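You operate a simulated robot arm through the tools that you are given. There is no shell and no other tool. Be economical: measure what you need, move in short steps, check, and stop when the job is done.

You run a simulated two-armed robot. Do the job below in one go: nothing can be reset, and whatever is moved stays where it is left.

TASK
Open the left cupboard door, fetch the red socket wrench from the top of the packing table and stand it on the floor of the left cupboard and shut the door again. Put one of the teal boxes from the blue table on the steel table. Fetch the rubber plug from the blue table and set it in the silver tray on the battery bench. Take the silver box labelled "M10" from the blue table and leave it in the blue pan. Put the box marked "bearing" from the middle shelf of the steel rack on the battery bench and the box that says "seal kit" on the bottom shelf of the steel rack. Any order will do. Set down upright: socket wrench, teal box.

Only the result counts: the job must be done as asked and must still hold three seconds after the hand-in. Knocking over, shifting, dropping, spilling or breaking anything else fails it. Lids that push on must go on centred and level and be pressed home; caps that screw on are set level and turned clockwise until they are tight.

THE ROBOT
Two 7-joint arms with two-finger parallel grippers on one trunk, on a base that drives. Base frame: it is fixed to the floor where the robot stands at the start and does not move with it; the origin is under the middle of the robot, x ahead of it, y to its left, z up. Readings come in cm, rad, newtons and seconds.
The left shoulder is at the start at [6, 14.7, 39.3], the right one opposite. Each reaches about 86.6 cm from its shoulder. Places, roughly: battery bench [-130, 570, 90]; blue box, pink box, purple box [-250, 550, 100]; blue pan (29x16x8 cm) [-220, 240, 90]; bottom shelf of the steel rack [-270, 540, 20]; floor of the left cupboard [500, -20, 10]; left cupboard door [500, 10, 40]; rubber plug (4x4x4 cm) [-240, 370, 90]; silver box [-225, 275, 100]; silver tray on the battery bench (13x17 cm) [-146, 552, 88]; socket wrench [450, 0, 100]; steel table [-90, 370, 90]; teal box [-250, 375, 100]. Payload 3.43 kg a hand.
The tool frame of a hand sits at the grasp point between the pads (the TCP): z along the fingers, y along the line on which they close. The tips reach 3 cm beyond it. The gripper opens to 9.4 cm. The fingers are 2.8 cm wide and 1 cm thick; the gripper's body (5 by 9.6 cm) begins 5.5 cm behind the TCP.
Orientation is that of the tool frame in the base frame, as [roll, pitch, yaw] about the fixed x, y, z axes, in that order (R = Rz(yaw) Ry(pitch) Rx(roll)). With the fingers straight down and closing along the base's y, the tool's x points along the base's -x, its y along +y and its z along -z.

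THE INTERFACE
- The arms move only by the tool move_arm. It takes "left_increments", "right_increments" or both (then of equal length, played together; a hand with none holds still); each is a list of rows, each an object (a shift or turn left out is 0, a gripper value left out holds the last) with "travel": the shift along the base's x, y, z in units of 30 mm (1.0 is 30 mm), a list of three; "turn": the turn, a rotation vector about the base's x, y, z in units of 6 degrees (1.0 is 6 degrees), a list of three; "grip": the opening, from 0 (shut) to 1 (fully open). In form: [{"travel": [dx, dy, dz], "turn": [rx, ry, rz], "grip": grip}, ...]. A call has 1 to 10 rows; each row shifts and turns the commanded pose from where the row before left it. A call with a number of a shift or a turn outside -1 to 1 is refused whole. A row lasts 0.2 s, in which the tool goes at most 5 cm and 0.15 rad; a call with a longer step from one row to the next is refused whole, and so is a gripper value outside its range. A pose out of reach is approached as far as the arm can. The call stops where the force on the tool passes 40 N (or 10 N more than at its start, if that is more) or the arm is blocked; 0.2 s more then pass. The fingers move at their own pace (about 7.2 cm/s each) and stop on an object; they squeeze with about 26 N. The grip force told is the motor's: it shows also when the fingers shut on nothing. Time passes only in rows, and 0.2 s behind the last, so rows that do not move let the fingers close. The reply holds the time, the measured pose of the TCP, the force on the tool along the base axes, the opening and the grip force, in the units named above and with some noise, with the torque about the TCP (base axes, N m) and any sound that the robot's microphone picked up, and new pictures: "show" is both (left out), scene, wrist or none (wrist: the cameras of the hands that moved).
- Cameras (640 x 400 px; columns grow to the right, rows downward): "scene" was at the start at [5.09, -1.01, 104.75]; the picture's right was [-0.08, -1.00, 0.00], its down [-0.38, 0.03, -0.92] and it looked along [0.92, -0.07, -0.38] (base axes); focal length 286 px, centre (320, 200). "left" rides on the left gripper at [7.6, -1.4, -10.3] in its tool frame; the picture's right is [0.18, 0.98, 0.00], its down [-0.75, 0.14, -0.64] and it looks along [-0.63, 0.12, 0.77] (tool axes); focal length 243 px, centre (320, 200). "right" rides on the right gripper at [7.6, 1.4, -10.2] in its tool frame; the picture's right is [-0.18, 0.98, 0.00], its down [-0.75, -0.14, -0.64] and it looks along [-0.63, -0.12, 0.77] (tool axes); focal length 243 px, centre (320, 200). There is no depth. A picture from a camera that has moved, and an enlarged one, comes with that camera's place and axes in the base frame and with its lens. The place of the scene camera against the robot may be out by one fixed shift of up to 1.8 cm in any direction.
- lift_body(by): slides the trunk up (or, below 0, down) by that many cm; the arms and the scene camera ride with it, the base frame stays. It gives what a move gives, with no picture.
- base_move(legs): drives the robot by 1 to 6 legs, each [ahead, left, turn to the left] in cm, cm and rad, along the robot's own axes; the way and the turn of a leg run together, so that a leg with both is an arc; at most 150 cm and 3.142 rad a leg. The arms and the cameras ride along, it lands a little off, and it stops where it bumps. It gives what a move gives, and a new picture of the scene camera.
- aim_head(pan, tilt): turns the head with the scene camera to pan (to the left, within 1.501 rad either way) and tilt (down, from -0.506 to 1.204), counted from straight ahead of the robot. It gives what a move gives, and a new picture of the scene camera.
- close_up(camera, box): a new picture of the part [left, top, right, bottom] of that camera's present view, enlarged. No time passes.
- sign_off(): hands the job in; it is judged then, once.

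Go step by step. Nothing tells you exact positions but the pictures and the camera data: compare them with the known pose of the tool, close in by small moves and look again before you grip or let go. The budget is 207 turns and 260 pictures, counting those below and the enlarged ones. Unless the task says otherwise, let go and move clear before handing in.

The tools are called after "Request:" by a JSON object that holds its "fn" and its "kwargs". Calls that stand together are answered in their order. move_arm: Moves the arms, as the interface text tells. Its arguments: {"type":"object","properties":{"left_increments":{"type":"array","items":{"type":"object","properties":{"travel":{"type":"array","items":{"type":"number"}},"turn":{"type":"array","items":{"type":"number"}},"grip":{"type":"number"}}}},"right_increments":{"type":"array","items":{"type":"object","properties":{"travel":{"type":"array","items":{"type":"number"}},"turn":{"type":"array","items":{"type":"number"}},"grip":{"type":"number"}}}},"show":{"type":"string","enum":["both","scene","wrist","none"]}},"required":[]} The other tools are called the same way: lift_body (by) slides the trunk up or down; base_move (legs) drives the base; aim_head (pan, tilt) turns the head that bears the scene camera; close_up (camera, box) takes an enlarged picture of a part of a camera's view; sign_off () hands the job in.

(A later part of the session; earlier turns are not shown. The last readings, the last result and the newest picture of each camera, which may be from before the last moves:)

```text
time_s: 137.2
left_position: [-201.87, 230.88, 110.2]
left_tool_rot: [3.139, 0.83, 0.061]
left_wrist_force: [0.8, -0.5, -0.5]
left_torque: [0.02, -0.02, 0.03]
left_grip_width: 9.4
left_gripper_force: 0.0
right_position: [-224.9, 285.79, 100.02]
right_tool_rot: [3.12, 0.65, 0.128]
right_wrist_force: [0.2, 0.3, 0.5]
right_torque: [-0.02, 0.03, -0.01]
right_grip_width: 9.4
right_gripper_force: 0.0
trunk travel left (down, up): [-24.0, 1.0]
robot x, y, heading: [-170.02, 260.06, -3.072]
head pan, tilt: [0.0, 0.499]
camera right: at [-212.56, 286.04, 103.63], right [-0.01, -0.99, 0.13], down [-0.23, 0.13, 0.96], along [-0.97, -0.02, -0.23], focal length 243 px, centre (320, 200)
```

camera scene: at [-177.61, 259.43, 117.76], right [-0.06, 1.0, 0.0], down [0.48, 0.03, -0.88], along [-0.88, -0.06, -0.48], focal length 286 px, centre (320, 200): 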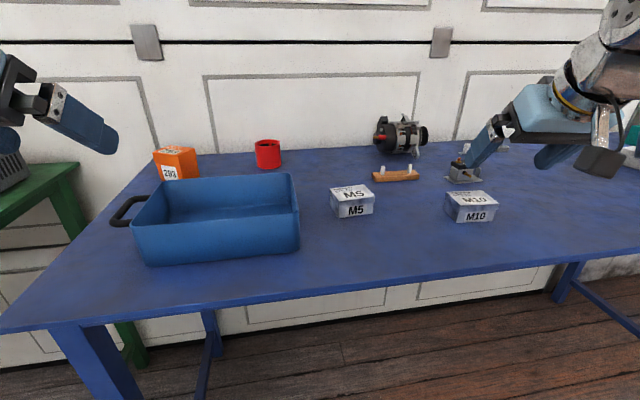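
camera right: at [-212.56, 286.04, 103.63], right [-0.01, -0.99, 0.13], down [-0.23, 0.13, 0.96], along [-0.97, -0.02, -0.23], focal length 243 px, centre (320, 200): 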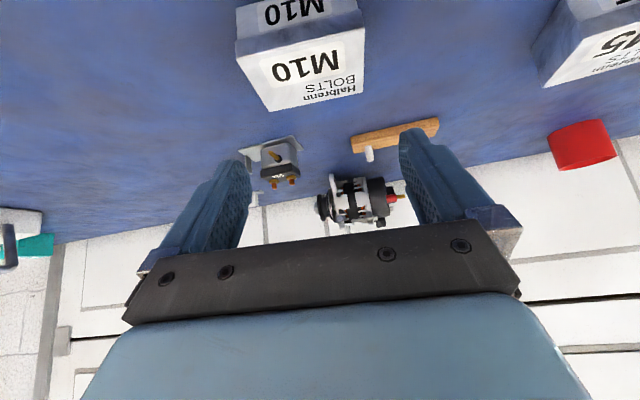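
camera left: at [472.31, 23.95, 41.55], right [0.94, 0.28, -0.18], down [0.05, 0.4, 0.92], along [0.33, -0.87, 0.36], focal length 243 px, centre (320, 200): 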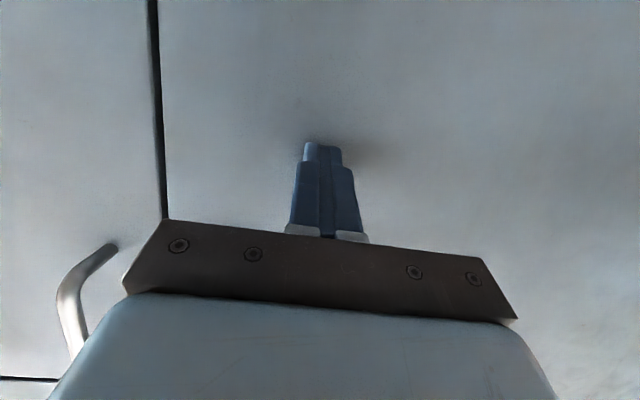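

Aligned. Descend around the box and look before closing.

Request:
{"fn": "move_arm", "kwargs": {"right_increments": [{"travel": [-0.08, -0.04, -0.85]}, {"travel": [-0.08, -0.04, -0.85]}, {"travel": [-0.08, -0.04, -0.75]}], "show": "both"}}

```text
time_s: 138.1
left_position: [-202.08, 230.75, 110.28]
left_tool_rot: [3.14, 0.831, 0.063]
left_wrist_force: [0.2, 0.4, -0.3]
left_torque: [0.0, -0.03, -0.01]
left_grip_width: 9.43
left_gripper_force: 0.0
right_position: [-225.67, 285.42, 92.52]
right_tool_rot: [3.12, 0.648, 0.129]
right_wrist_force: [0.9, 0.1, 0.1]
right_torque: [0.0, 0.02, 0.0]
right_grip_width: 9.39
right_gripper_force: 0.3
trunk travel left (down, up): [-24.0, 1.0]
robot x, y, heading: [-169.87, 259.86, -3.078]
head pan, tilt: [0.0, 0.499]
camera scene: at [-177.61, 259.43, 117.76], right [-0.06, 1.0, 0.0], down [0.48, 0.03, -0.88], along [-0.88, -0.06, -0.48], focal length 286 px, centre (320, 200)
camera right: at [-213.42, 285.68, 96.12], right [-0.01, -0.99, 0.13], down [-0.23, 0.13, 0.96], along [-0.97, -0.02, -0.23], focal length 243 px, centre (320, 200)
```

scene: 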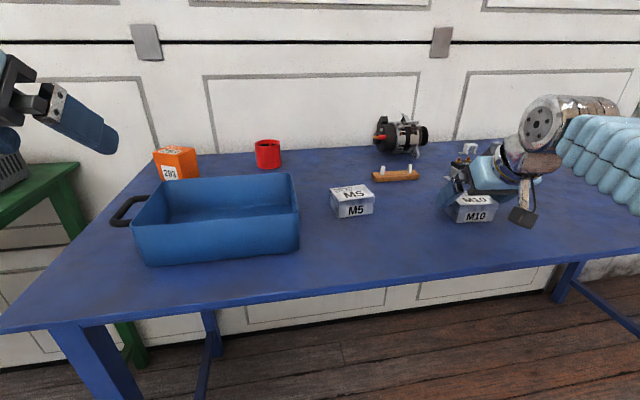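
right: 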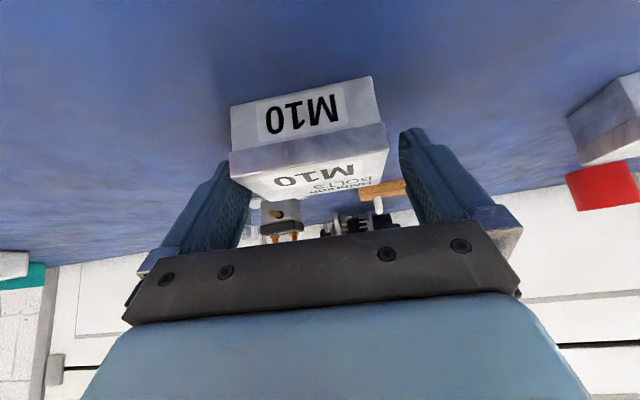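

Box lies between the fingers; lower a touch more and close.

Request:
{"fn": "move_arm", "kwargs": {"right_increments": [{"travel": [0, 0, -0.35]}, {"grip": 0}, {}, {}, {}], "show": "wrist"}}

```text
time_s: 139.2
left_position: [-202.05, 230.78, 110.12]
left_tool_rot: [3.141, 0.832, 0.062]
left_wrist_force: [-0.6, 0.4, -0.5]
left_torque: [0.0, -0.01, 0.01]
left_grip_width: 9.4
left_gripper_force: 0.0
right_position: [-225.91, 285.51, 91.52]
right_tool_rot: [3.12, 0.649, 0.128]
right_wrist_force: [-0.8, 2.1, 0.1]
right_torque: [0.09, 0.09, -0.06]
right_grip_width: 7.94
right_gripper_force: 26.1
trunk travel left (down, up): [-24.0, 1.0]
robot x, y, heading: [-170.1, 260.2, -3.078]
head pan, tilt: [0.0, 0.499]
camera right: at [-213.46, 285.78, 95.11], right [-0.01, -0.99, 0.13], down [-0.23, 0.13, 0.96], along [-0.97, -0.02, -0.23], focal length 243 px, centre (320, 200)
```

right: 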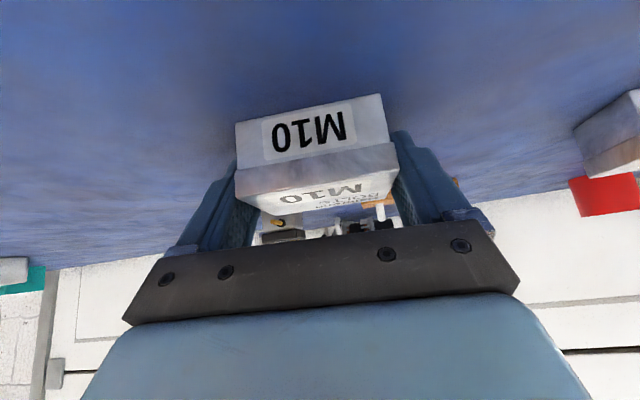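

Gripped. Lift, then shift the base left toward the pan.

Request:
{"fn": "move_arm", "kwargs": {"right_increments": [{"travel": [0, 0, 0.9]}, {"travel": [0, 0, 0.9]}, {"travel": [0.3, -0.5, 0.9]}, {"travel": [0.3, -0.5, 0.9]}, {"travel": [0.3, -0.5, 0.3]}], "left_increments": [{"travel": [0.2, 0.8, 0]}, {"travel": [0.2, 0.8, 0]}, {"travel": [0.2, 0.8, 0]}, {"travel": [0.2, 0.8, 0]}, {"travel": [0.2, 0.3, 0]}], "show": "none"}}

Request:
{"fn": "base_move", "kwargs": {"legs": [[4, 15, 0]]}}

Request:
{"fn": "close_up", "kwargs": {"camera": "right", "box": [0, 0, 640, 400]}}

```text
time_s: 140.4
left_position: [-198.96, 241.18, 110.1]
left_tool_rot: [3.141, 0.828, 0.062]
left_wrist_force: [-0.4, 0.1, 0.7]
left_torque: [-0.04, -0.03, -0.05]
left_grip_width: 9.41
left_gripper_force: 0.1
right_position: [-223.26, 280.85, 103.23]
right_tool_rot: [3.118, 0.65, 0.129]
right_wrist_force: [-0.2, -0.5, -2.3]
right_torque: [-0.01, 0.0, 0.0]
right_grip_width: 7.91
right_gripper_force: 25.9
trunk travel left (down, up): [-24.0, 1.0]
robot x, y, heading: [-170.42, 260.03, -3.079]
head pan, tilt: [0.0, 0.499]
```

```text
time_s: 141.8
left_position: [-201.98, 225.83, 110.14]
left_tool_rot: [3.14, 0.832, 0.063]
left_wrist_force: [-0.1, 0.5, -0.4]
left_torque: [-0.05, 0.0, -0.02]
left_grip_width: 9.41
left_gripper_force: 0.2
right_position: [-226.21, 265.45, 103.29]
right_tool_rot: [3.121, 0.649, 0.127]
right_wrist_force: [0.6, -0.5, -2.4]
right_torque: [-0.04, -0.03, 0.03]
right_grip_width: 7.93
right_gripper_force: 26.2
trunk travel left (down, up): [-24.0, 1.0]
robot x, y, heading: [-173.23, 244.48, -3.078]
head pan, tilt: [0.0, 0.499]
camera scene: at [-180.67, 244.02, 117.76], right [-0.06, 1.0, 0.0], down [0.48, 0.03, -0.88], along [-0.88, -0.06, -0.48], focal length 286 px, centre (320, 200)
```

scene: 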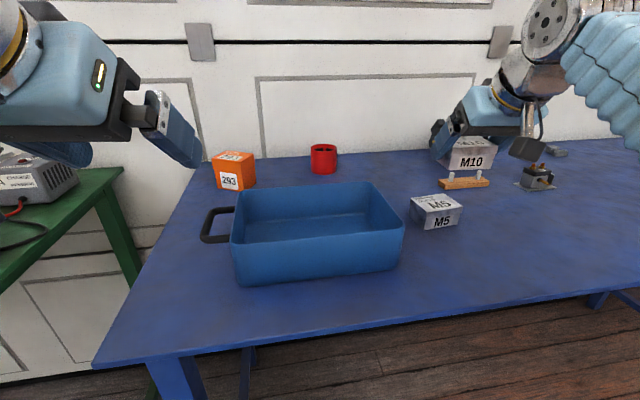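

```text
1.00 times, centred on (320, 200) of right (not enlarged: the box is as wide or as high as the picture)
camera zoom: at [-213.93, 265.8, 106.75], right [-0.01, -0.99, 0.13], down [-0.23, 0.13, 0.96], along [-0.97, -0.02, -0.23], focal length 243 px, centre (320, 200)
```

zoom: 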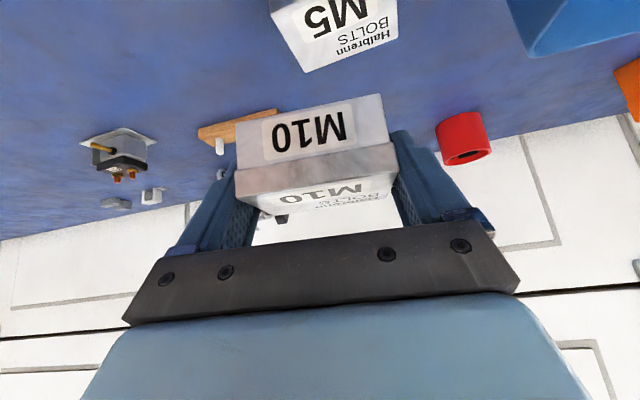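

Pan centre ≈ [-217, 242.5]. Carry the box over it.

Request:
{"fn": "move_arm", "kwargs": {"right_increments": [{"travel": [0.383, -0.937, 0]}, {"travel": [0.383, -0.937, 0]}, {"travel": [0.383, -0.937, 0]}, {"travel": [0.383, -0.937, 0]}, {"travel": [0.383, -0.937, 0]}, {"travel": [0.383, -0.937, 0]}, {"travel": [0.383, -0.937, 0]}, {"travel": [0.383, -0.937, 0]}], "show": "both"}}

```text
time_s: 143.7
left_position: [-202.1, 225.71, 110.09]
left_tool_rot: [3.141, 0.832, 0.063]
left_wrist_force: [-0.1, -0.1, 0.1]
left_torque: [0.0, 0.0, 0.03]
left_grip_width: 9.44
left_gripper_force: 0.1
right_position: [-216.99, 242.9, 103.14]
right_tool_rot: [3.119, 0.649, 0.128]
right_wrist_force: [0.4, 0.6, -3.3]
right_torque: [0.0, -0.01, 0.05]
right_grip_width: 7.92
right_gripper_force: 25.9
trunk travel left (down, up): [-24.0, 1.0]
robot x, y, heading: [-173.07, 244.09, -3.076]
head pan, tilt: [0.0, 0.499]
camera scene: at [-180.67, 244.0, 117.75], right [-0.06, 1.0, 0.0], down [0.48, 0.03, -0.88], along [-0.88, -0.06, -0.48], focal length 286 px, centre (320, 200)
camera right: at [-204.66, 243.21, 106.74], right [-0.01, -0.99, 0.13], down [-0.23, 0.13, 0.96], along [-0.97, -0.02, -0.23], focal length 243 px, centre (320, 200)
```

scene: 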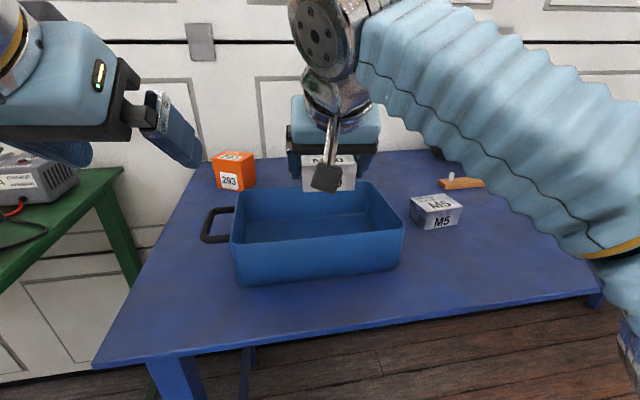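
right: 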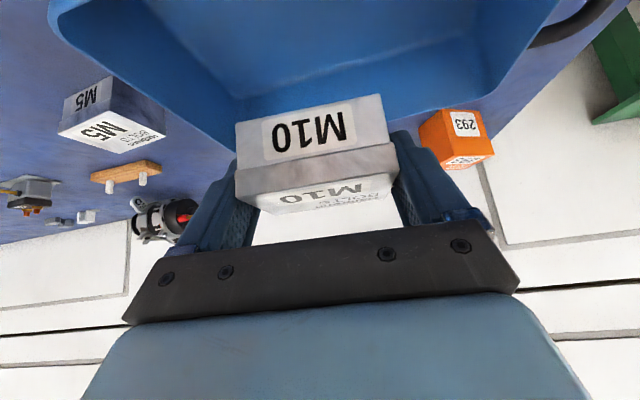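

Slight correction inward, then lower into the pan until it touches.

Request:
{"fn": "move_arm", "kwargs": {"right_increments": [{"travel": [-0.25, -0.23, -0.5]}, {"travel": [-0.25, -0.23, -0.8]}, {"travel": [0, 0, -0.8]}, {"travel": [0, 0, -0.8]}, {"travel": [0, 0, -0.4]}, {"travel": [0, 0, -0.2]}, {"travel": [0, 0, -0.2]}], "show": "both"}}

```text
time_s: 145.2
left_position: [-202.09, 225.74, 110.21]
left_tool_rot: [3.14, 0.832, 0.063]
left_wrist_force: [-0.5, -0.1, 0.5]
left_torque: [-0.02, 0.0, 0.03]
left_grip_width: 9.42
left_gripper_force: 0.1
right_position: [-218.59, 241.71, 92.18]
right_tool_rot: [3.119, 0.651, 0.128]
right_wrist_force: [-0.8, -0.2, 4.5]
right_torque: [0.3, -0.03, 0.05]
right_grip_width: 7.92
right_gripper_force: 26.0
trunk travel left (down, up): [-24.0, 1.0]
robot x, y, heading: [-173.36, 244.99, -3.078]
head pan, tilt: [0.0, 0.499]
camera scene: at [-180.64, 243.99, 117.78], right [-0.06, 1.0, 0.0], down [0.48, 0.03, -0.88], along [-0.88, -0.06, -0.48], focal length 286 px, centre (320, 200)
camera right: at [-206.22, 241.89, 95.68], right [-0.01, -0.99, 0.13], down [-0.23, 0.13, 0.96], along [-0.97, -0.02, -0.23], focal length 243 px, centre (320, 200)
```

scene: 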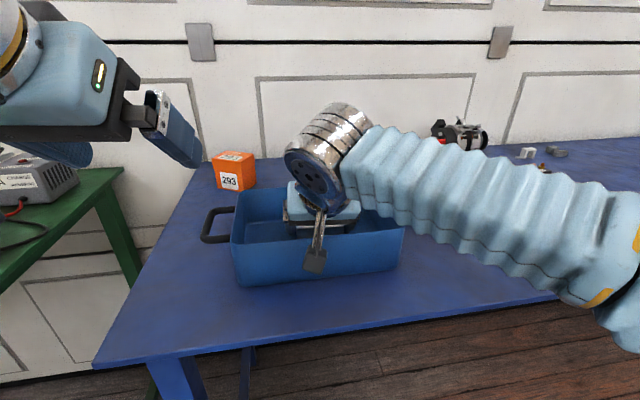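
right: 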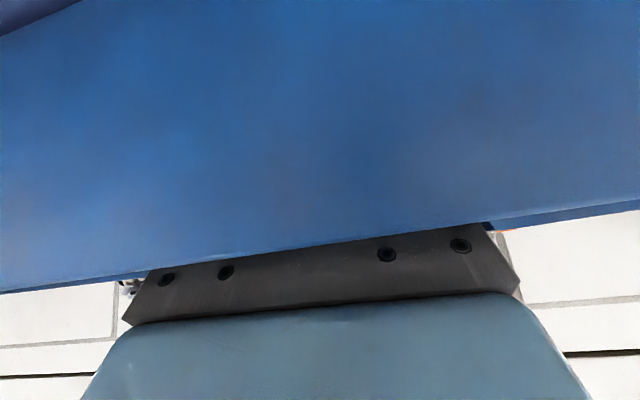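

Touching the bottom (force risen). Open and lift straight out.

Request:
{"fn": "move_arm", "kwargs": {"right_increments": [{"grip": 1}, {"grip": 1}, {"grip": 1}, {"travel": [0, 0, 0.7]}, {"travel": [0, 0, 0.9]}, {"travel": [0, 0, 0.9]}, {"travel": [0, 0, 0.9]}, {"travel": [0, 0, 0.9]}], "show": "both"}}

```text
time_s: 147.1
left_position: [-202.12, 225.9, 110.05]
left_tool_rot: [3.14, 0.831, 0.062]
left_wrist_force: [0.2, 0.6, 0.4]
left_torque: [-0.03, 0.02, 0.0]
left_grip_width: 9.39
left_gripper_force: 0.0
right_position: [-218.36, 241.61, 104.85]
right_tool_rot: [3.122, 0.651, 0.129]
right_wrist_force: [0.9, 0.3, -0.9]
right_torque: [-0.05, 0.01, 0.0]
right_grip_width: 9.43
right_gripper_force: 0.0
trunk travel left (down, up): [-24.0, 1.0]
robot x, y, heading: [-173.11, 244.95, -3.079]
head pan, tilt: [0.0, 0.499]
camera scene: at [-180.65, 243.99, 117.75], right [-0.06, 1.0, 0.0], down [0.48, 0.03, -0.88], along [-0.88, -0.06, -0.48], focal length 286 px, centre (320, 200)
camera right: at [-206.01, 241.99, 108.52], right [-0.01, -0.99, 0.13], down [-0.23, 0.13, 0.96], along [-0.97, -0.02, -0.23], focal length 243 px, centre (320, 200)
```

scene: 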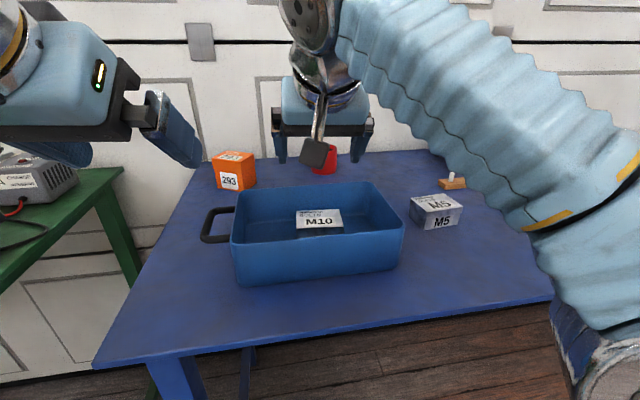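
right: 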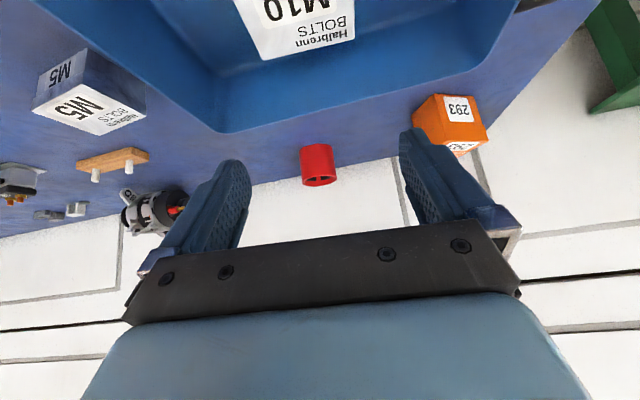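

M10 is in the pan. Pull hands back and look to the right at the gap between the blue and steel tables.

Request:
{"fn": "move_arm", "kwargs": {"right_increments": [{"travel": [0.8, 0.5, 0.3]}, {"travel": [0.8, 0.5, 0.3]}, {"travel": [0.5, 0.5, 0]}, {"travel": [0, 0.5, 0]}, {"travel": [0, 0.5, 0]}], "left_increments": [{"travel": [0.3, 0.3, 0]}, {"travel": [0.3, 0.3, 0]}, {"travel": [0.3, 0.3, 0]}, {"travel": [0, 0.3, 0]}, {}], "show": "none"}}

Request:
{"fn": "aim_head", "kwargs": {"pan": -1.3, "tilt": 0.55}}

```text
time_s: 148.2
left_position: [-199.31, 229.2, 110.09]
left_tool_rot: [3.14, 0.831, 0.064]
left_wrist_force: [0.9, -0.7, -0.3]
left_torque: [-0.01, 0.01, -0.01]
left_grip_width: 9.42
left_gripper_force: 0.2
right_position: [-212.25, 249.16, 106.92]
right_tool_rot: [3.12, 0.65, 0.129]
right_wrist_force: [0.5, 0.4, -0.5]
right_torque: [0.03, -0.01, 0.01]
right_grip_width: 9.4
right_gripper_force: 0.0
trunk travel left (down, up): [-24.0, 1.0]
robot x, y, heading: [-173.17, 244.89, -3.077]
head pan, tilt: [0.0, 0.499]
```

```text
time_s: 149.7
left_position: [-199.28, 229.33, 110.14]
left_tool_rot: [3.139, 0.83, 0.063]
left_wrist_force: [-0.3, 0.3, 0.0]
left_torque: [-0.02, 0.0, 0.0]
left_grip_width: 9.41
left_gripper_force: 0.0
right_position: [-212.35, 249.22, 106.82]
right_tool_rot: [3.122, 0.649, 0.13]
right_wrist_force: [0.1, -0.5, -0.2]
right_torque: [-0.01, 0.01, 0.02]
right_grip_width: 9.39
right_gripper_force: 0.1
trunk travel left (down, up): [-24.0, 1.0]
robot x, y, heading: [-173.52, 244.71, -3.082]
head pan, tilt: [-1.3, 0.55]
camera scene: at [-174.53, 253.06, 117.3], right [0.94, 0.33, 0.0], down [0.17, -0.49, -0.85], along [-0.28, 0.81, -0.52], focal length 286 px, centre (320, 200)
```

scene: 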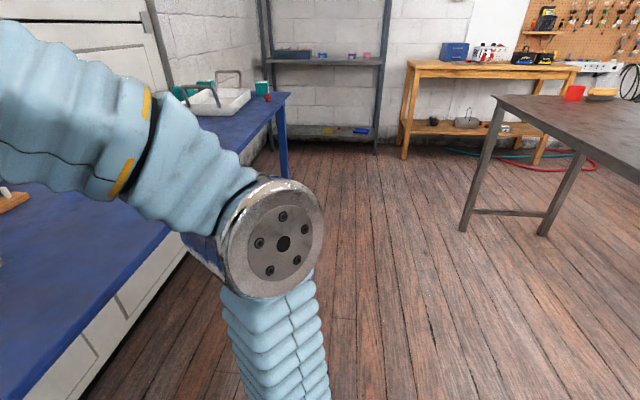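

The gap is about 95 cm wide; the blue table is rotated ~0.17 rad. Drive sideways along it to its right end and square up.

Request:
{"fn": "base_move", "kwargs": {"legs": [[-10, -118, 0], [0, 0, 0.11]]}}

Request:
{"fn": "aim_head", "kwargs": {"pan": 0, "tilt": 0.5}}

```text
time_s: 156.2
left_position: [-194.65, 344.41, 110.07]
left_tool_rot: [3.14, 0.831, 0.157]
left_wrist_force: [-0.8, -1.0, -0.3]
left_torque: [-0.04, 0.01, 0.01]
left_grip_width: 9.4
left_gripper_force: 0.1
right_position: [-209.47, 363.02, 106.75]
right_tool_rot: [3.12, 0.65, 0.222]
right_wrist_force: [0.5, -0.7, 0.4]
right_torque: [0.02, 0.0, 0.03]
right_grip_width: 9.4
right_gripper_force: 0.1
trunk travel left (down, up): [-24.0, 1.0]
robot x, y, heading: [-170.56, 362.32, -2.983]
head pan, tilt: [-1.3, 0.55]
camera scene: at [-172.23, 370.56, 117.3], right [0.91, 0.42, 0.0], down [0.22, -0.47, -0.85], along [-0.36, 0.77, -0.52], focal length 286 px, centre (320, 200)
```

scene: 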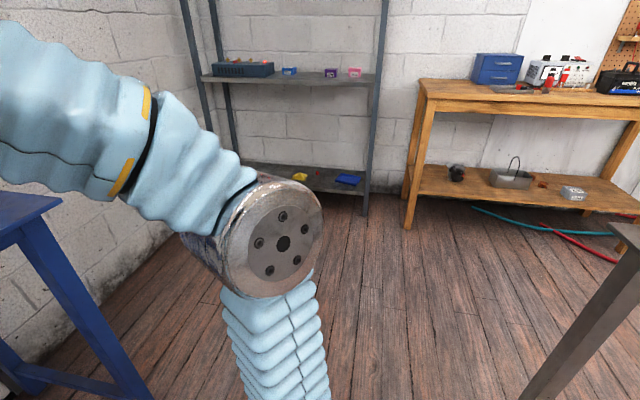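

```text
time_s: 157.7
left_position: [-194.66, 344.37, 110.08]
left_tool_rot: [3.14, 0.832, 0.157]
left_wrist_force: [-0.1, -0.4, -0.3]
left_torque: [0.0, 0.01, 0.01]
left_grip_width: 9.41
left_gripper_force: 0.0
right_position: [-209.39, 362.87, 106.71]
right_tool_rot: [3.121, 0.649, 0.224]
right_wrist_force: [0.1, -0.6, 0.3]
right_torque: [0.01, -0.03, -0.03]
right_grip_width: 9.43
right_gripper_force: 0.0
trunk travel left (down, up): [-24.0, 1.0]
robot x, y, heading: [-170.41, 362.22, -2.977]
head pan, tilt: [0.0, 0.499]
camera scene: at [-177.46, 360.96, 117.76], right [-0.16, 0.99, 0.0], down [0.47, 0.08, -0.88], along [-0.87, -0.14, -0.48], focal length 286 px, centre (320, 200)
```

scene: 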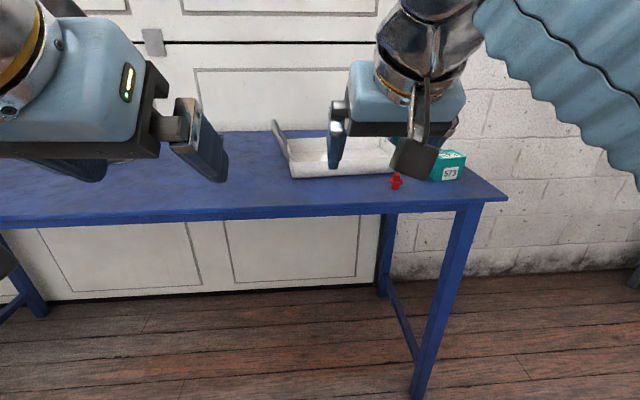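

Request:
{"fn": "close_up", "kwargs": {"camera": "scene", "box": [260, 110, 520, 215]}}

Request:
{"fn": "close_up", "kwargs": {"camera": "right", "box": [80, 0, 560, 300]}}

```text
2.46 times, centred on (390, 162) of scene
camera zoom: at [-177.46, 360.96, 117.76], right [-0.16, 0.99, 0.0], down [0.47, 0.08, -0.88], along [-0.87, -0.14, -0.48], focal length 704 px, centre (148, 292)
```

zoom: 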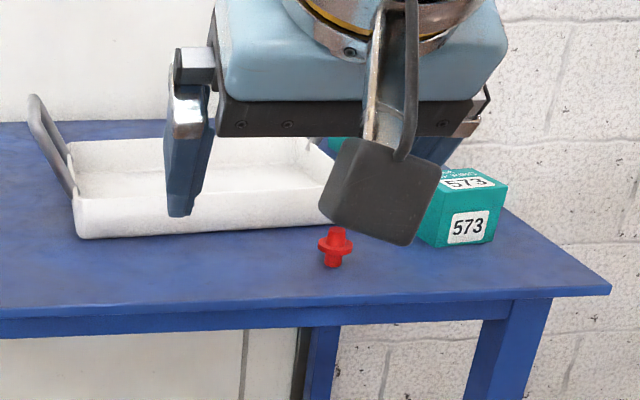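

```text
1.33 times, centred on (320, 150) of right
camera zoom: at [-197.22, 364.39, 110.36], right [0.09, -0.99, 0.13], down [-0.24, 0.1, 0.96], along [-0.97, -0.11, -0.23], focal length 324 px, centre (320, 267)
```

zoom: 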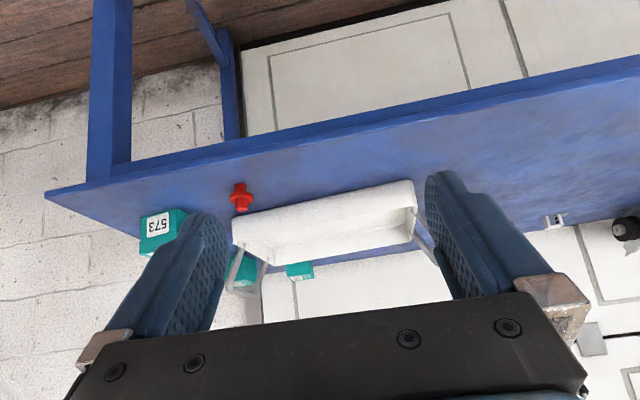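

Plug ≈ [-239, 369, 89] (red), teal box 573 ≈ [-245, 382, 91]. Move closer and right.

Request:
{"fn": "base_move", "kwargs": {"legs": [[12, -16, 0]]}}

Request:
{"fn": "move_arm", "kwargs": {"right_increments": [{"travel": [0.05, 0.4, -0.3]}, {"travel": [0.05, 0.4, -0.3]}], "show": "wrist"}}

```text
time_s: 159.3
left_position: [-209.05, 358.76, 110.16]
left_tool_rot: [-3.141, 0.831, 0.156]
left_wrist_force: [-0.2, -0.1, 0.0]
left_torque: [0.02, 0.02, -0.02]
left_grip_width: 9.4
left_gripper_force: 0.1
right_position: [-223.87, 377.24, 106.8]
right_tool_rot: [3.122, 0.65, 0.222]
right_wrist_force: [0.1, 0.1, 0.1]
right_torque: [0.0, 0.02, 0.01]
right_grip_width: 9.4
right_gripper_force: 0.1
trunk travel left (down, up): [-24.0, 1.0]
robot x, y, heading: [-184.19, 376.38, -2.981]
head pan, tilt: [0.0, 0.499]
camera scene: at [-191.81, 375.14, 117.76], right [-0.16, 0.99, 0.0], down [0.47, 0.08, -0.88], along [-0.87, -0.14, -0.48], focal length 286 px, centre (320, 200)
```

scene: 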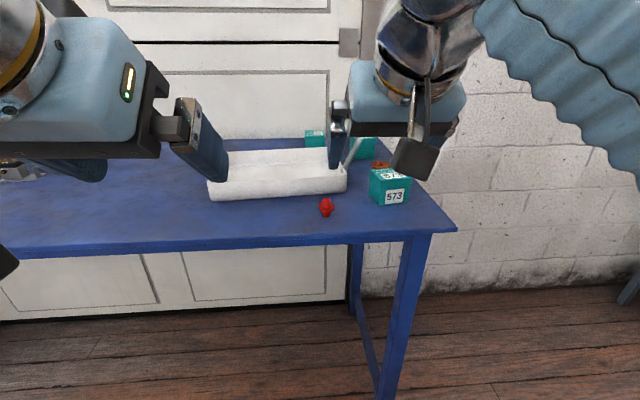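

```text
time_s: 159.9
left_position: [-208.96, 358.69, 110.04]
left_tool_rot: [3.141, 0.831, 0.155]
left_wrist_force: [0.8, -1.0, -0.3]
left_torque: [0.01, -0.01, -0.04]
left_grip_width: 9.4
left_gripper_force: 0.1
right_position: [-223.52, 379.64, 104.97]
right_tool_rot: [3.121, 0.648, 0.222]
right_wrist_force: [-0.7, -0.2, -0.5]
right_torque: [0.0, -0.02, -0.01]
right_grip_width: 9.41
right_gripper_force: 0.1
trunk travel left (down, up): [-24.0, 1.0]
robot x, y, heading: [-184.83, 376.46, -2.98]
head pan, tilt: [0.0, 0.499]
camera right: at [-211.33, 381.06, 108.55], right [0.09, -0.99, 0.13], down [-0.24, 0.1, 0.96], along [-0.97, -0.11, -0.23], focal length 243 px, centre (320, 200)
```

right: 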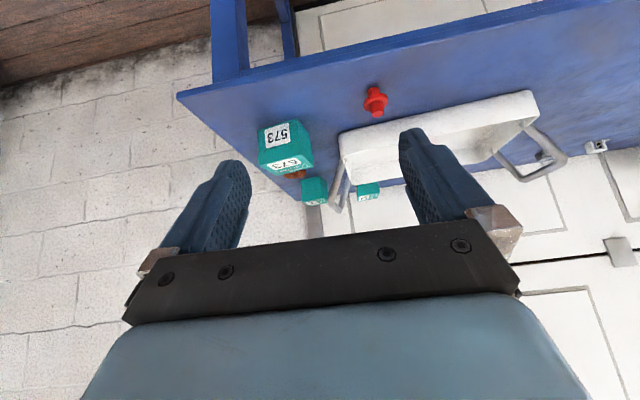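

Request:
{"fn": "close_up", "kwargs": {"camera": "right", "box": [220, 70, 420, 220]}}

```text
2.67 times, centred on (320, 145) of right
camera zoom: at [-211.33, 381.06, 108.55], right [0.09, -0.99, 0.13], down [-0.24, 0.1, 0.96], along [-0.97, -0.11, -0.23], focal length 647 px, centre (320, 347)
```

zoom: 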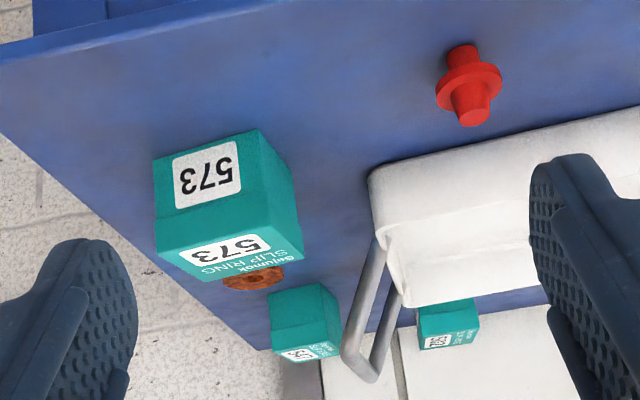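

Teal box 573: centre ≈ [-249.6, 381], 6.7 cm wide, 6 high, yawed ~0.38. Move over it with matching yaw.

Request:
{"fn": "move_arm", "kwargs": {"right_increments": [{"travel": [-0.93, 0.067, -0.15], "turn": [0, 0, 0.17]}, {"travel": [-0.93, 0.067, -0.15], "turn": [0, 0, 0.17]}, {"travel": [-0.93, 0.067, -0.15], "turn": [0, 0, 0.17]}, {"travel": [-0.93, 0.067, -0.15], "turn": [0, 0, 0.17]}, {"travel": [-0.93, 0.067, -0.15], "turn": [0, 0, 0.17]}, {"travel": [-0.93, 0.067, -0.15], "turn": [0, 0, 0.17]}, {"travel": [-0.93, 0.067, -0.15], "turn": [0, 0, 0.17]}, {"travel": [-0.93, 0.067, -0.1], "turn": [0, 0, 0.17]}], "show": "wrist"}}

```text
time_s: 161.7
left_position: [-208.96, 358.71, 110.2]
left_tool_rot: [3.14, 0.83, 0.157]
left_wrist_force: [0.0, 0.6, 0.1]
left_torque: [0.01, 0.02, -0.01]
left_grip_width: 9.42
left_gripper_force: 0.0
right_position: [-246.05, 381.37, 101.6]
right_tool_rot: [3.121, 0.65, 0.365]
right_wrist_force: [0.1, 0.6, 0.9]
right_torque: [0.01, 0.04, 0.02]
right_grip_width: 9.41
right_gripper_force: 0.2
trunk travel left (down, up): [-24.0, 1.0]
robot x, y, heading: [-184.77, 376.47, -2.984]
head pan, tilt: [0.0, 0.499]
camera right: at [-234.13, 384.48, 105.15], right [0.23, -0.97, 0.13], down [-0.26, 0.07, 0.96], along [-0.94, -0.25, -0.23], focal length 243 px, centre (320, 200)
```

right: 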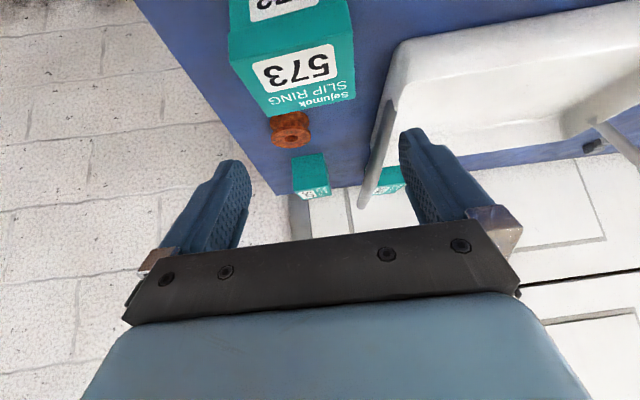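

Well aligned. Descend and grip.

Request:
{"fn": "move_arm", "kwargs": {"right_increments": [{"travel": [-0.1, 0, -0.8]}, {"travel": [-0.1, 0, -0.8]}, {"travel": [-0.1, 0, -0.8]}, {"travel": [0, 0, -0.6]}, {"grip": 0}, {}, {}, {}], "show": "wrist"}}

```text
time_s: 163.5
left_position: [-209.09, 358.57, 110.01]
left_tool_rot: [3.139, 0.832, 0.156]
left_wrist_force: [-0.3, 0.0, -0.1]
left_torque: [-0.03, 0.0, -0.02]
left_grip_width: 9.39
left_gripper_force: 0.1
right_position: [-246.59, 381.3, 92.53]
right_tool_rot: [3.121, 0.65, 0.365]
right_wrist_force: [0.1, 0.2, 0.4]
right_torque: [-0.04, -0.01, -0.01]
right_grip_width: 7.41
right_gripper_force: 26.1
trunk travel left (down, up): [-24.0, 1.0]
robot x, y, heading: [-184.68, 376.64, -2.979]
head pan, tilt: [0.0, 0.499]
camera right: at [-234.8, 384.48, 96.13], right [0.22, -0.97, 0.13], down [-0.26, 0.07, 0.96], along [-0.94, -0.25, -0.23], focal length 243 px, centre (320, 200)
```

right: 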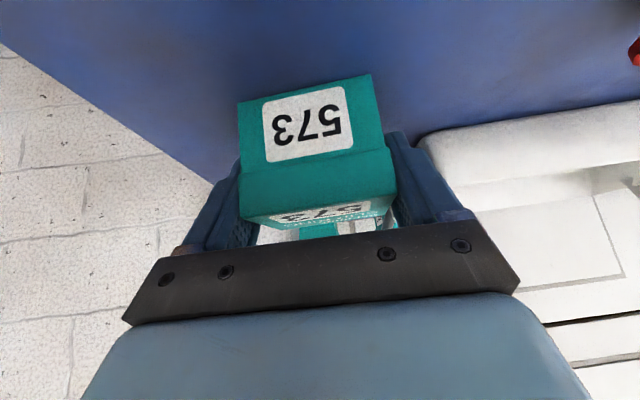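

Teal box gripped. Lift and draw right hand back and to the right; bring left hand above the plug.

Request:
{"fn": "move_arm", "kwargs": {"right_increments": [{"travel": [0, 0, 0.8]}, {"travel": [0, 0, 0.9]}, {"travel": [0, 0, 0.9]}, {"travel": [0.3, 0.3, 0.9]}, {"travel": [0.7, 0.6, 0.5]}, {"travel": [0.7, 0.6, 0.3]}, {"travel": [0.7, 0.6, 0]}, {"travel": [0.7, 0.6, 0]}, {"travel": [0.7, 0.4, 0]}, {"travel": [0.7, 0.4, 0]}], "show": "none"}}

Request:
{"fn": "move_arm", "kwargs": {"left_increments": [{"travel": [-0.94, 0.34, -0.2]}, {"travel": [-0.94, 0.34, -0.2]}, {"travel": [-0.94, 0.34, -0.3]}, {"travel": [-0.94, 0.34, -0.3]}, {"travel": [-0.94, 0.34, -0.3]}, {"travel": [-0.94, 0.34, -0.3]}, {"travel": [-0.94, 0.34, -0.3]}, {"travel": [-0.94, 0.34, -0.3]}, {"travel": [-0.94, 0.34, -0.3]}], "show": "both"}}

```text
time_s: 165.7
left_position: [-209.17, 358.66, 110.05]
left_tool_rot: [3.139, 0.83, 0.154]
left_wrist_force: [0.7, -1.4, -0.6]
left_torque: [0.03, 0.0, -0.02]
left_grip_width: 9.43
left_gripper_force: 0.1
right_position: [-233.1, 391.7, 105.34]
right_tool_rot: [3.121, 0.65, 0.364]
right_wrist_force: [0.3, 0.0, -1.7]
right_torque: [0.03, -0.05, 0.01]
right_grip_width: 7.43
right_gripper_force: 25.9
trunk travel left (down, up): [-24.0, 1.0]
robot x, y, heading: [-184.43, 376.52, -2.987]
head pan, tilt: [0.0, 0.499]
```

```text
time_s: 167.7
left_position: [-234.41, 367.74, 102.53]
left_tool_rot: [-3.141, 0.831, 0.157]
left_wrist_force: [1.1, 0.2, -0.3]
left_torque: [0.03, 0.03, -0.01]
left_grip_width: 9.4
left_gripper_force: 0.1
right_position: [-233.35, 391.72, 105.32]
right_tool_rot: [3.12, 0.649, 0.367]
right_wrist_force: [1.0, 0.0, -1.5]
right_torque: [0.02, 0.02, 0.0]
right_grip_width: 7.4
right_gripper_force: 25.6
trunk travel left (down, up): [-24.0, 1.0]
robot x, y, heading: [-184.68, 376.48, -2.985]
head pan, tilt: [0.0, 0.499]
camera scene: at [-191.82, 375.16, 117.76], right [-0.16, 0.99, 0.0], down [0.47, 0.08, -0.88], along [-0.87, -0.14, -0.48], focal length 286 px, centre (320, 200)
camera left: at [-222.13, 371.04, 103.83], right [0.28, -0.95, -0.14], down [-0.01, -0.14, 0.99], along [-0.96, -0.27, -0.05], focal length 243 px, centre (320, 200)
```

scene: 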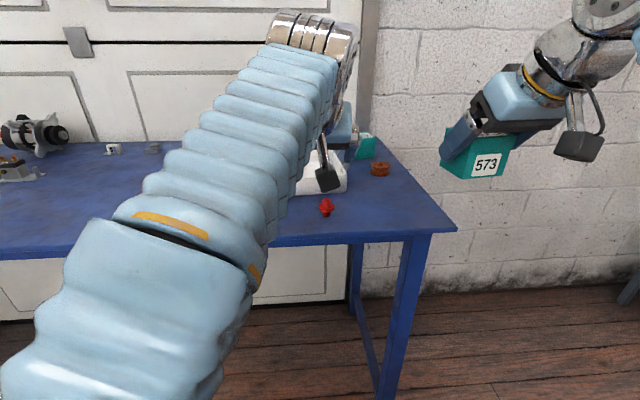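
left: 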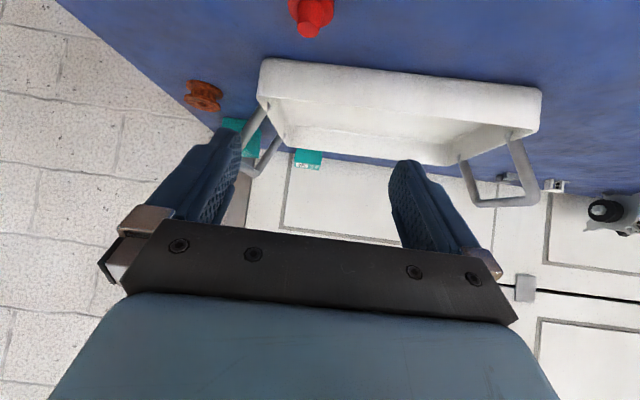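

Plug confirmed at ≈[-238.8, 368.9]; the tray edge is close behind, so I'll turn the hand parallel to it and narrow the opening while descending.

Request:
{"fn": "move_arm", "kwargs": {"left_increments": [{"travel": [-0.16, 0.1, -0.3], "turn": [0, 0, 0.4], "grip": 0.72}, {"travel": [-0.16, 0.1, -0.4], "turn": [0, 0, 0.4]}, {"travel": [-0.16, 0.1, -0.5], "turn": [0, 0, 0.4]}, {"travel": [-0.16, 0.1, -0.5], "turn": [0, 0, 0.4]}, {"travel": [-0.16, 0.1, -0.5], "turn": [0, 0, 0.4]}, {"travel": [-0.16, 0.1, -0.5], "turn": [0, 0, 0.3]}], "show": "both"}}

```text
time_s: 169.1
left_position: [-237.27, 369.66, 94.44]
left_tool_rot: [3.141, 0.831, 0.399]
left_wrist_force: [1.4, -1.2, -0.1]
left_torque: [-0.01, -0.01, 0.01]
left_grip_width: 6.75
left_gripper_force: 0.0
right_position: [-233.24, 391.69, 105.29]
right_tool_rot: [3.121, 0.649, 0.364]
right_wrist_force: [0.3, -0.5, -1.3]
right_torque: [0.02, 0.03, 0.01]
right_grip_width: 7.4
right_gripper_force: 25.9
trunk travel left (down, up): [-24.0, 1.0]
robot x, y, heading: [-184.79, 376.15, -2.984]
head pan, tilt: [0.0, 0.499]
camera scene: at [-191.83, 375.16, 117.76], right [-0.16, 0.99, 0.0], down [0.47, 0.08, -0.88], along [-0.87, -0.14, -0.48], focal length 286 px, centre (320, 200)
camera left: at [-226.1, 375.83, 95.72], right [0.5, -0.86, -0.14], down [0.02, -0.14, 0.99], along [-0.87, -0.49, -0.05], focal length 243 px, centre (320, 200)
```

scene: 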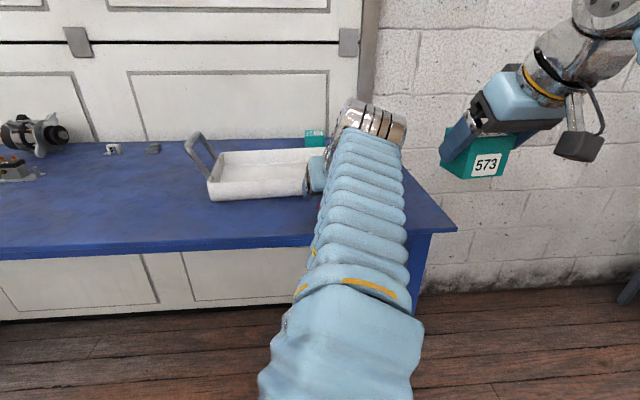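
left: 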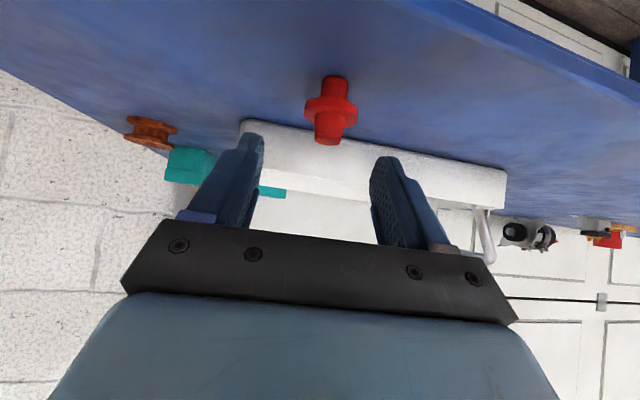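

Request:
{"fn": "move_arm", "kwargs": {"left_increments": [{"travel": [0.08, -0.15, -0.4]}, {"travel": [0.05, -0.05, -0.4]}, {"travel": [0, 0, -0.3]}, {"grip": 0}, {}, {}, {}], "show": "wrist"}}

```text
time_s: 170.7
left_position: [-236.89, 369.03, 91.19]
left_tool_rot: [3.139, 0.831, 0.396]
left_wrist_force: [-0.3, -0.2, 0.2]
left_torque: [-0.01, 0.01, -0.02]
left_grip_width: 2.92
left_gripper_force: 26.3
right_position: [-233.27, 391.71, 105.37]
right_tool_rot: [3.119, 0.651, 0.365]
right_wrist_force: [-0.2, 0.7, -1.9]
right_torque: [0.0, 0.01, 0.01]
right_grip_width: 7.37
right_gripper_force: 26.2
trunk travel left (down, up): [-24.0, 1.0]
robot x, y, heading: [-184.69, 376.54, -2.988]
head pan, tilt: [0.0, 0.499]
camera left: at [-225.66, 375.22, 92.47], right [0.5, -0.86, -0.14], down [0.02, -0.14, 0.99], along [-0.87, -0.49, -0.05], focal length 243 px, centre (320, 200)
```

left: 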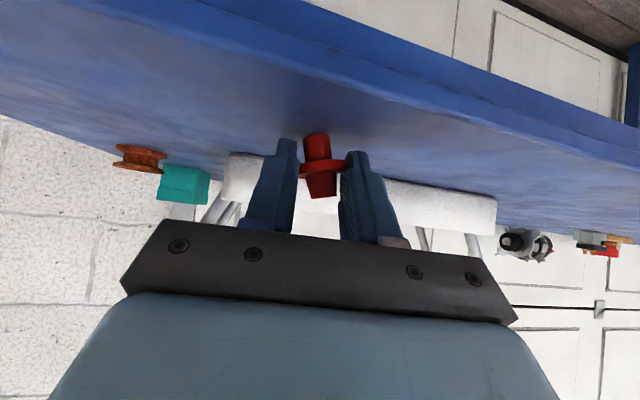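

Grip 2.9 cm on the flange. Lift a little and verify.

Request:
{"fn": "move_arm", "kwargs": {"left_increments": [{"travel": [0, 0, 0.4]}, {"travel": [0, 0, 0.6]}, {"travel": [0, 0, 0.8]}], "show": "wrist"}}

Request:
{"fn": "close_up", "kwargs": {"camera": "left", "box": [220, 100, 420, 260]}}

```text
time_s: 171.5
left_position: [-236.83, 368.96, 96.58]
left_tool_rot: [-3.141, 0.829, 0.397]
left_wrist_force: [0.1, 0.1, -0.2]
left_torque: [0.0, 0.0, -0.01]
left_grip_width: 2.88
left_gripper_force: 26.4
right_position: [-233.32, 391.61, 105.42]
right_tool_rot: [3.12, 0.65, 0.365]
right_wrist_force: [-0.3, -0.4, -0.9]
right_torque: [0.0, -0.03, 0.03]
right_grip_width: 7.37
right_gripper_force: 25.7
trunk travel left (down, up): [-24.0, 1.0]
robot x, y, heading: [-184.65, 376.2, -2.983]
head pan, tilt: [0.0, 0.499]
camera left: at [-225.64, 375.23, 97.9], right [0.5, -0.86, -0.14], down [0.02, -0.14, 0.99], along [-0.87, -0.49, -0.05], focal length 243 px, centre (320, 200)
```

left: 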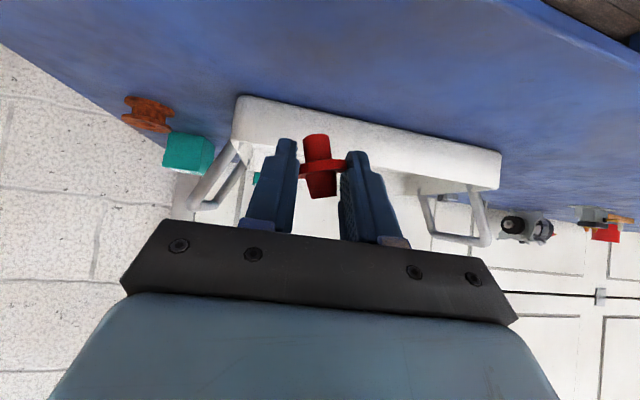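

```text
2.50 times, centred on (320, 180) of left
camera zoom: at [-225.64, 375.23, 97.9], right [0.5, -0.86, -0.14], down [0.02, -0.14, 0.99], along [-0.87, -0.49, -0.05], focal length 606 px, centre (320, 250)
```

zoom: 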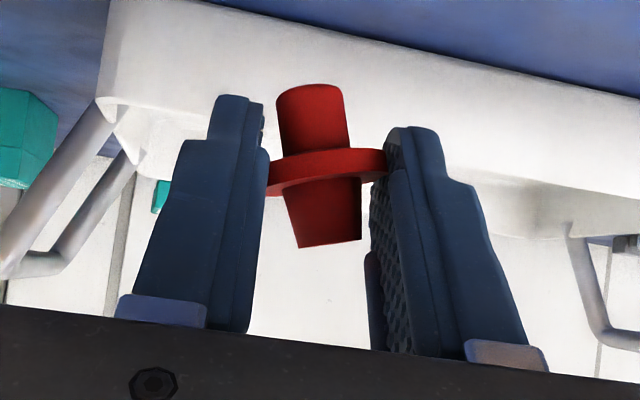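

Plug held well. Raise and draw back both hands, then turn right about to face the steel table.

Request:
{"fn": "move_arm", "kwargs": {"left_increments": [{"travel": [0, 0, 0.9]}, {"travel": [0, 0, 0.9]}, {"travel": [0, 0, 0.9]}, {"travel": [0.5, -0.2, 0.6]}, {"travel": [0.9, -0.2, 0]}, {"travel": [0.9, -0.2, 0]}, {"travel": [0.9, -0.2, 0]}, {"travel": [0.9, -0.2, 0]}], "right_increments": [{}, {}, {"travel": [0.5, 0, 0.3]}, {"travel": [0.5, 0, 0.3]}, {"travel": [0.5, 0, 0.3]}, {"travel": [0.5, 0, 0]}, {"travel": [0.5, 0, 0]}, {"travel": [0.5, 0, 0]}], "show": "none"}}

Request:
{"fn": "base_move", "kwargs": {"legs": [[0, 0, -3.13]]}}

```text
time_s: 173.3
left_position: [-225.11, 364.77, 106.33]
left_tool_rot: [3.137, 0.825, 0.426]
left_wrist_force: [-1.7, -0.6, -0.6]
left_torque: [-0.02, -0.02, -0.02]
left_grip_width: 2.9
left_gripper_force: 25.8
right_position: [-224.23, 391.74, 108.2]
right_tool_rot: [3.12, 0.648, 0.362]
right_wrist_force: [-0.2, 0.3, -1.0]
right_torque: [0.04, 0.0, -0.01]
right_grip_width: 7.35
right_gripper_force: 25.8
trunk travel left (down, up): [-24.0, 1.0]
robot x, y, heading: [-184.37, 376.45, -2.976]
head pan, tilt: [0.0, 0.499]
```

```text
time_s: 181.0
left_position: [-144.26, 388.43, 106.31]
left_tool_rot: [-3.138, 0.821, -2.704]
left_wrist_force: [-0.3, -0.3, -0.1]
left_torque: [0.01, 0.04, 0.0]
left_grip_width: 2.82
left_gripper_force: 25.9
right_position: [-144.73, 361.65, 108.13]
right_tool_rot: [3.121, 0.651, -2.764]
right_wrist_force: [-0.3, -0.4, -1.3]
right_torque: [0.0, -0.01, -0.03]
right_grip_width: 7.39
right_gripper_force: 25.5
trunk travel left (down, up): [-24.0, 1.0]
robot x, y, heading: [-184.87, 376.65, 0.172]
head pan, tilt: [0.0, 0.499]
camera scene: at [-179.77, 377.15, 117.76], right [0.17, -0.99, 0.0], down [-0.47, -0.08, -0.88], along [0.87, 0.15, -0.48], focal length 286 px, centre (320, 200)
```

scene: 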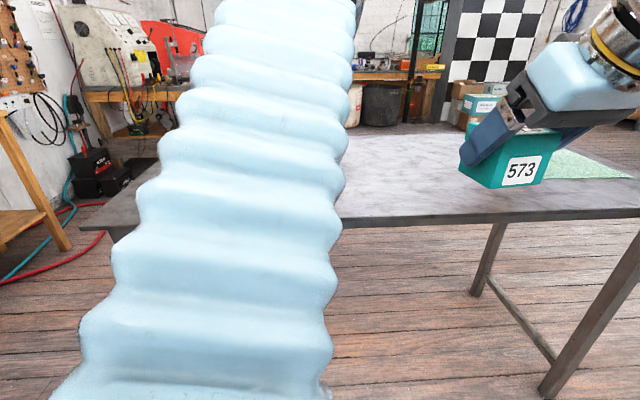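

Facing the steel table with a free area before me. Drive 12 cm ahead and carry the teal box over the top.

Request:
{"fn": "base_move", "kwargs": {"legs": [[12, 0, 0]]}}

Request:
{"fn": "move_arm", "kwargs": {"right_increments": [{"travel": [0.9, -0.25, -0.2]}, {"travel": [0.9, -0.25, -0.2]}, {"travel": [0.9, -0.25, -0.2]}, {"travel": [0.9, -0.25, -0.2]}, {"travel": [0.9, -0.25, -0.2]}, {"travel": [0.9, -0.25, -0.2]}, {"travel": [0.9, -0.25, -0.2]}], "show": "both"}}

```text
time_s: 182.3
left_position: [-132.28, 390.66, 106.29]
left_tool_rot: [-3.137, 0.817, -2.702]
left_wrist_force: [-1.0, -0.2, 1.0]
left_torque: [0.0, 0.01, 0.02]
left_grip_width: 2.83
left_gripper_force: 26.4
right_position: [-132.85, 363.68, 108.17]
right_tool_rot: [3.122, 0.65, -2.765]
right_wrist_force: [-0.8, 0.0, -0.1]
right_torque: [-0.01, -0.04, -0.02]
right_grip_width: 7.39
right_gripper_force: 25.8
trunk travel left (down, up): [-24.0, 1.0]
robot x, y, heading: [-172.46, 378.18, 0.172]
head pan, tilt: [0.0, 0.499]
camera scene: at [-167.8, 379.22, 117.76], right [0.17, -0.99, 0.0], down [-0.47, -0.08, -0.88], along [0.87, 0.15, -0.48], focal length 286 px, centre (320, 200)
```

scene: 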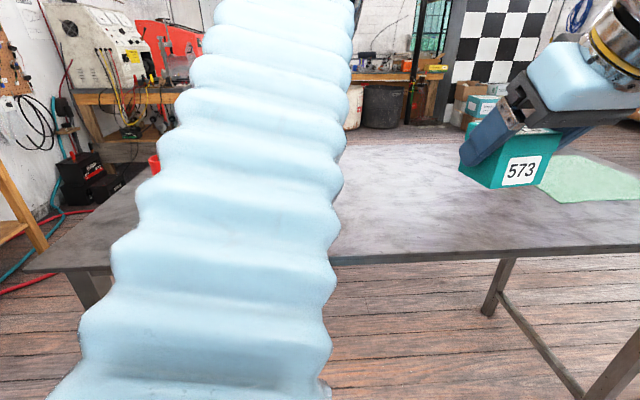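

```text
time_s: 183.9
left_position: [-132.3, 390.86, 106.32]
left_tool_rot: [-3.138, 0.816, -2.699]
left_wrist_force: [0.0, -1.4, -0.4]
left_torque: [0.02, 0.03, -0.03]
left_grip_width: 2.79
left_gripper_force: 26.1
right_position: [-113.84, 358.37, 103.9]
right_tool_rot: [3.121, 0.65, -2.766]
right_wrist_force: [-0.3, -0.4, -0.2]
right_torque: [-0.02, 0.03, 0.02]
right_grip_width: 7.39
right_gripper_force: 26.3
trunk travel left (down, up): [-24.0, 1.0]
robot x, y, heading: [-172.87, 378.22, 0.172]
head pan, tilt: [0.0, 0.499]
camera scene: at [-167.79, 379.22, 117.76], right [0.17, -0.99, 0.0], down [-0.47, -0.08, -0.88], along [0.87, 0.15, -0.48], focal length 286 px, centre (320, 200)
camera right: at [-125.66, 354.91, 107.59], right [-0.24, 0.96, 0.13], down [0.26, -0.06, 0.96], along [0.94, 0.26, -0.23], focal length 243 px, centre (320, 200)
```

scene: 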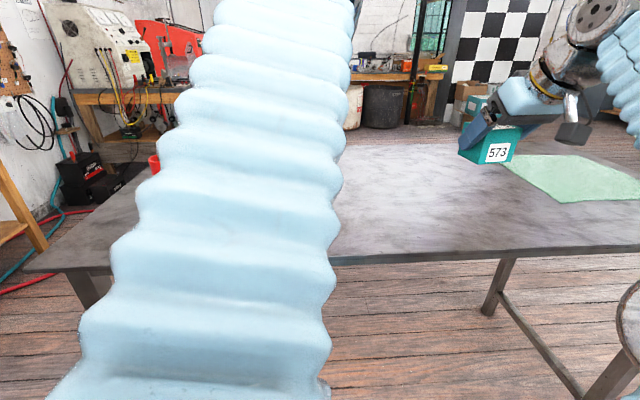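
right: 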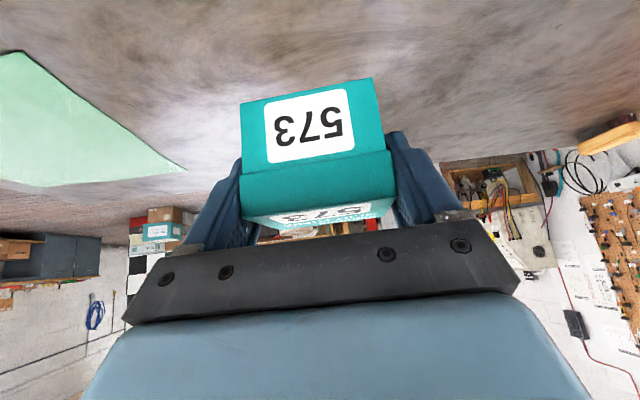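

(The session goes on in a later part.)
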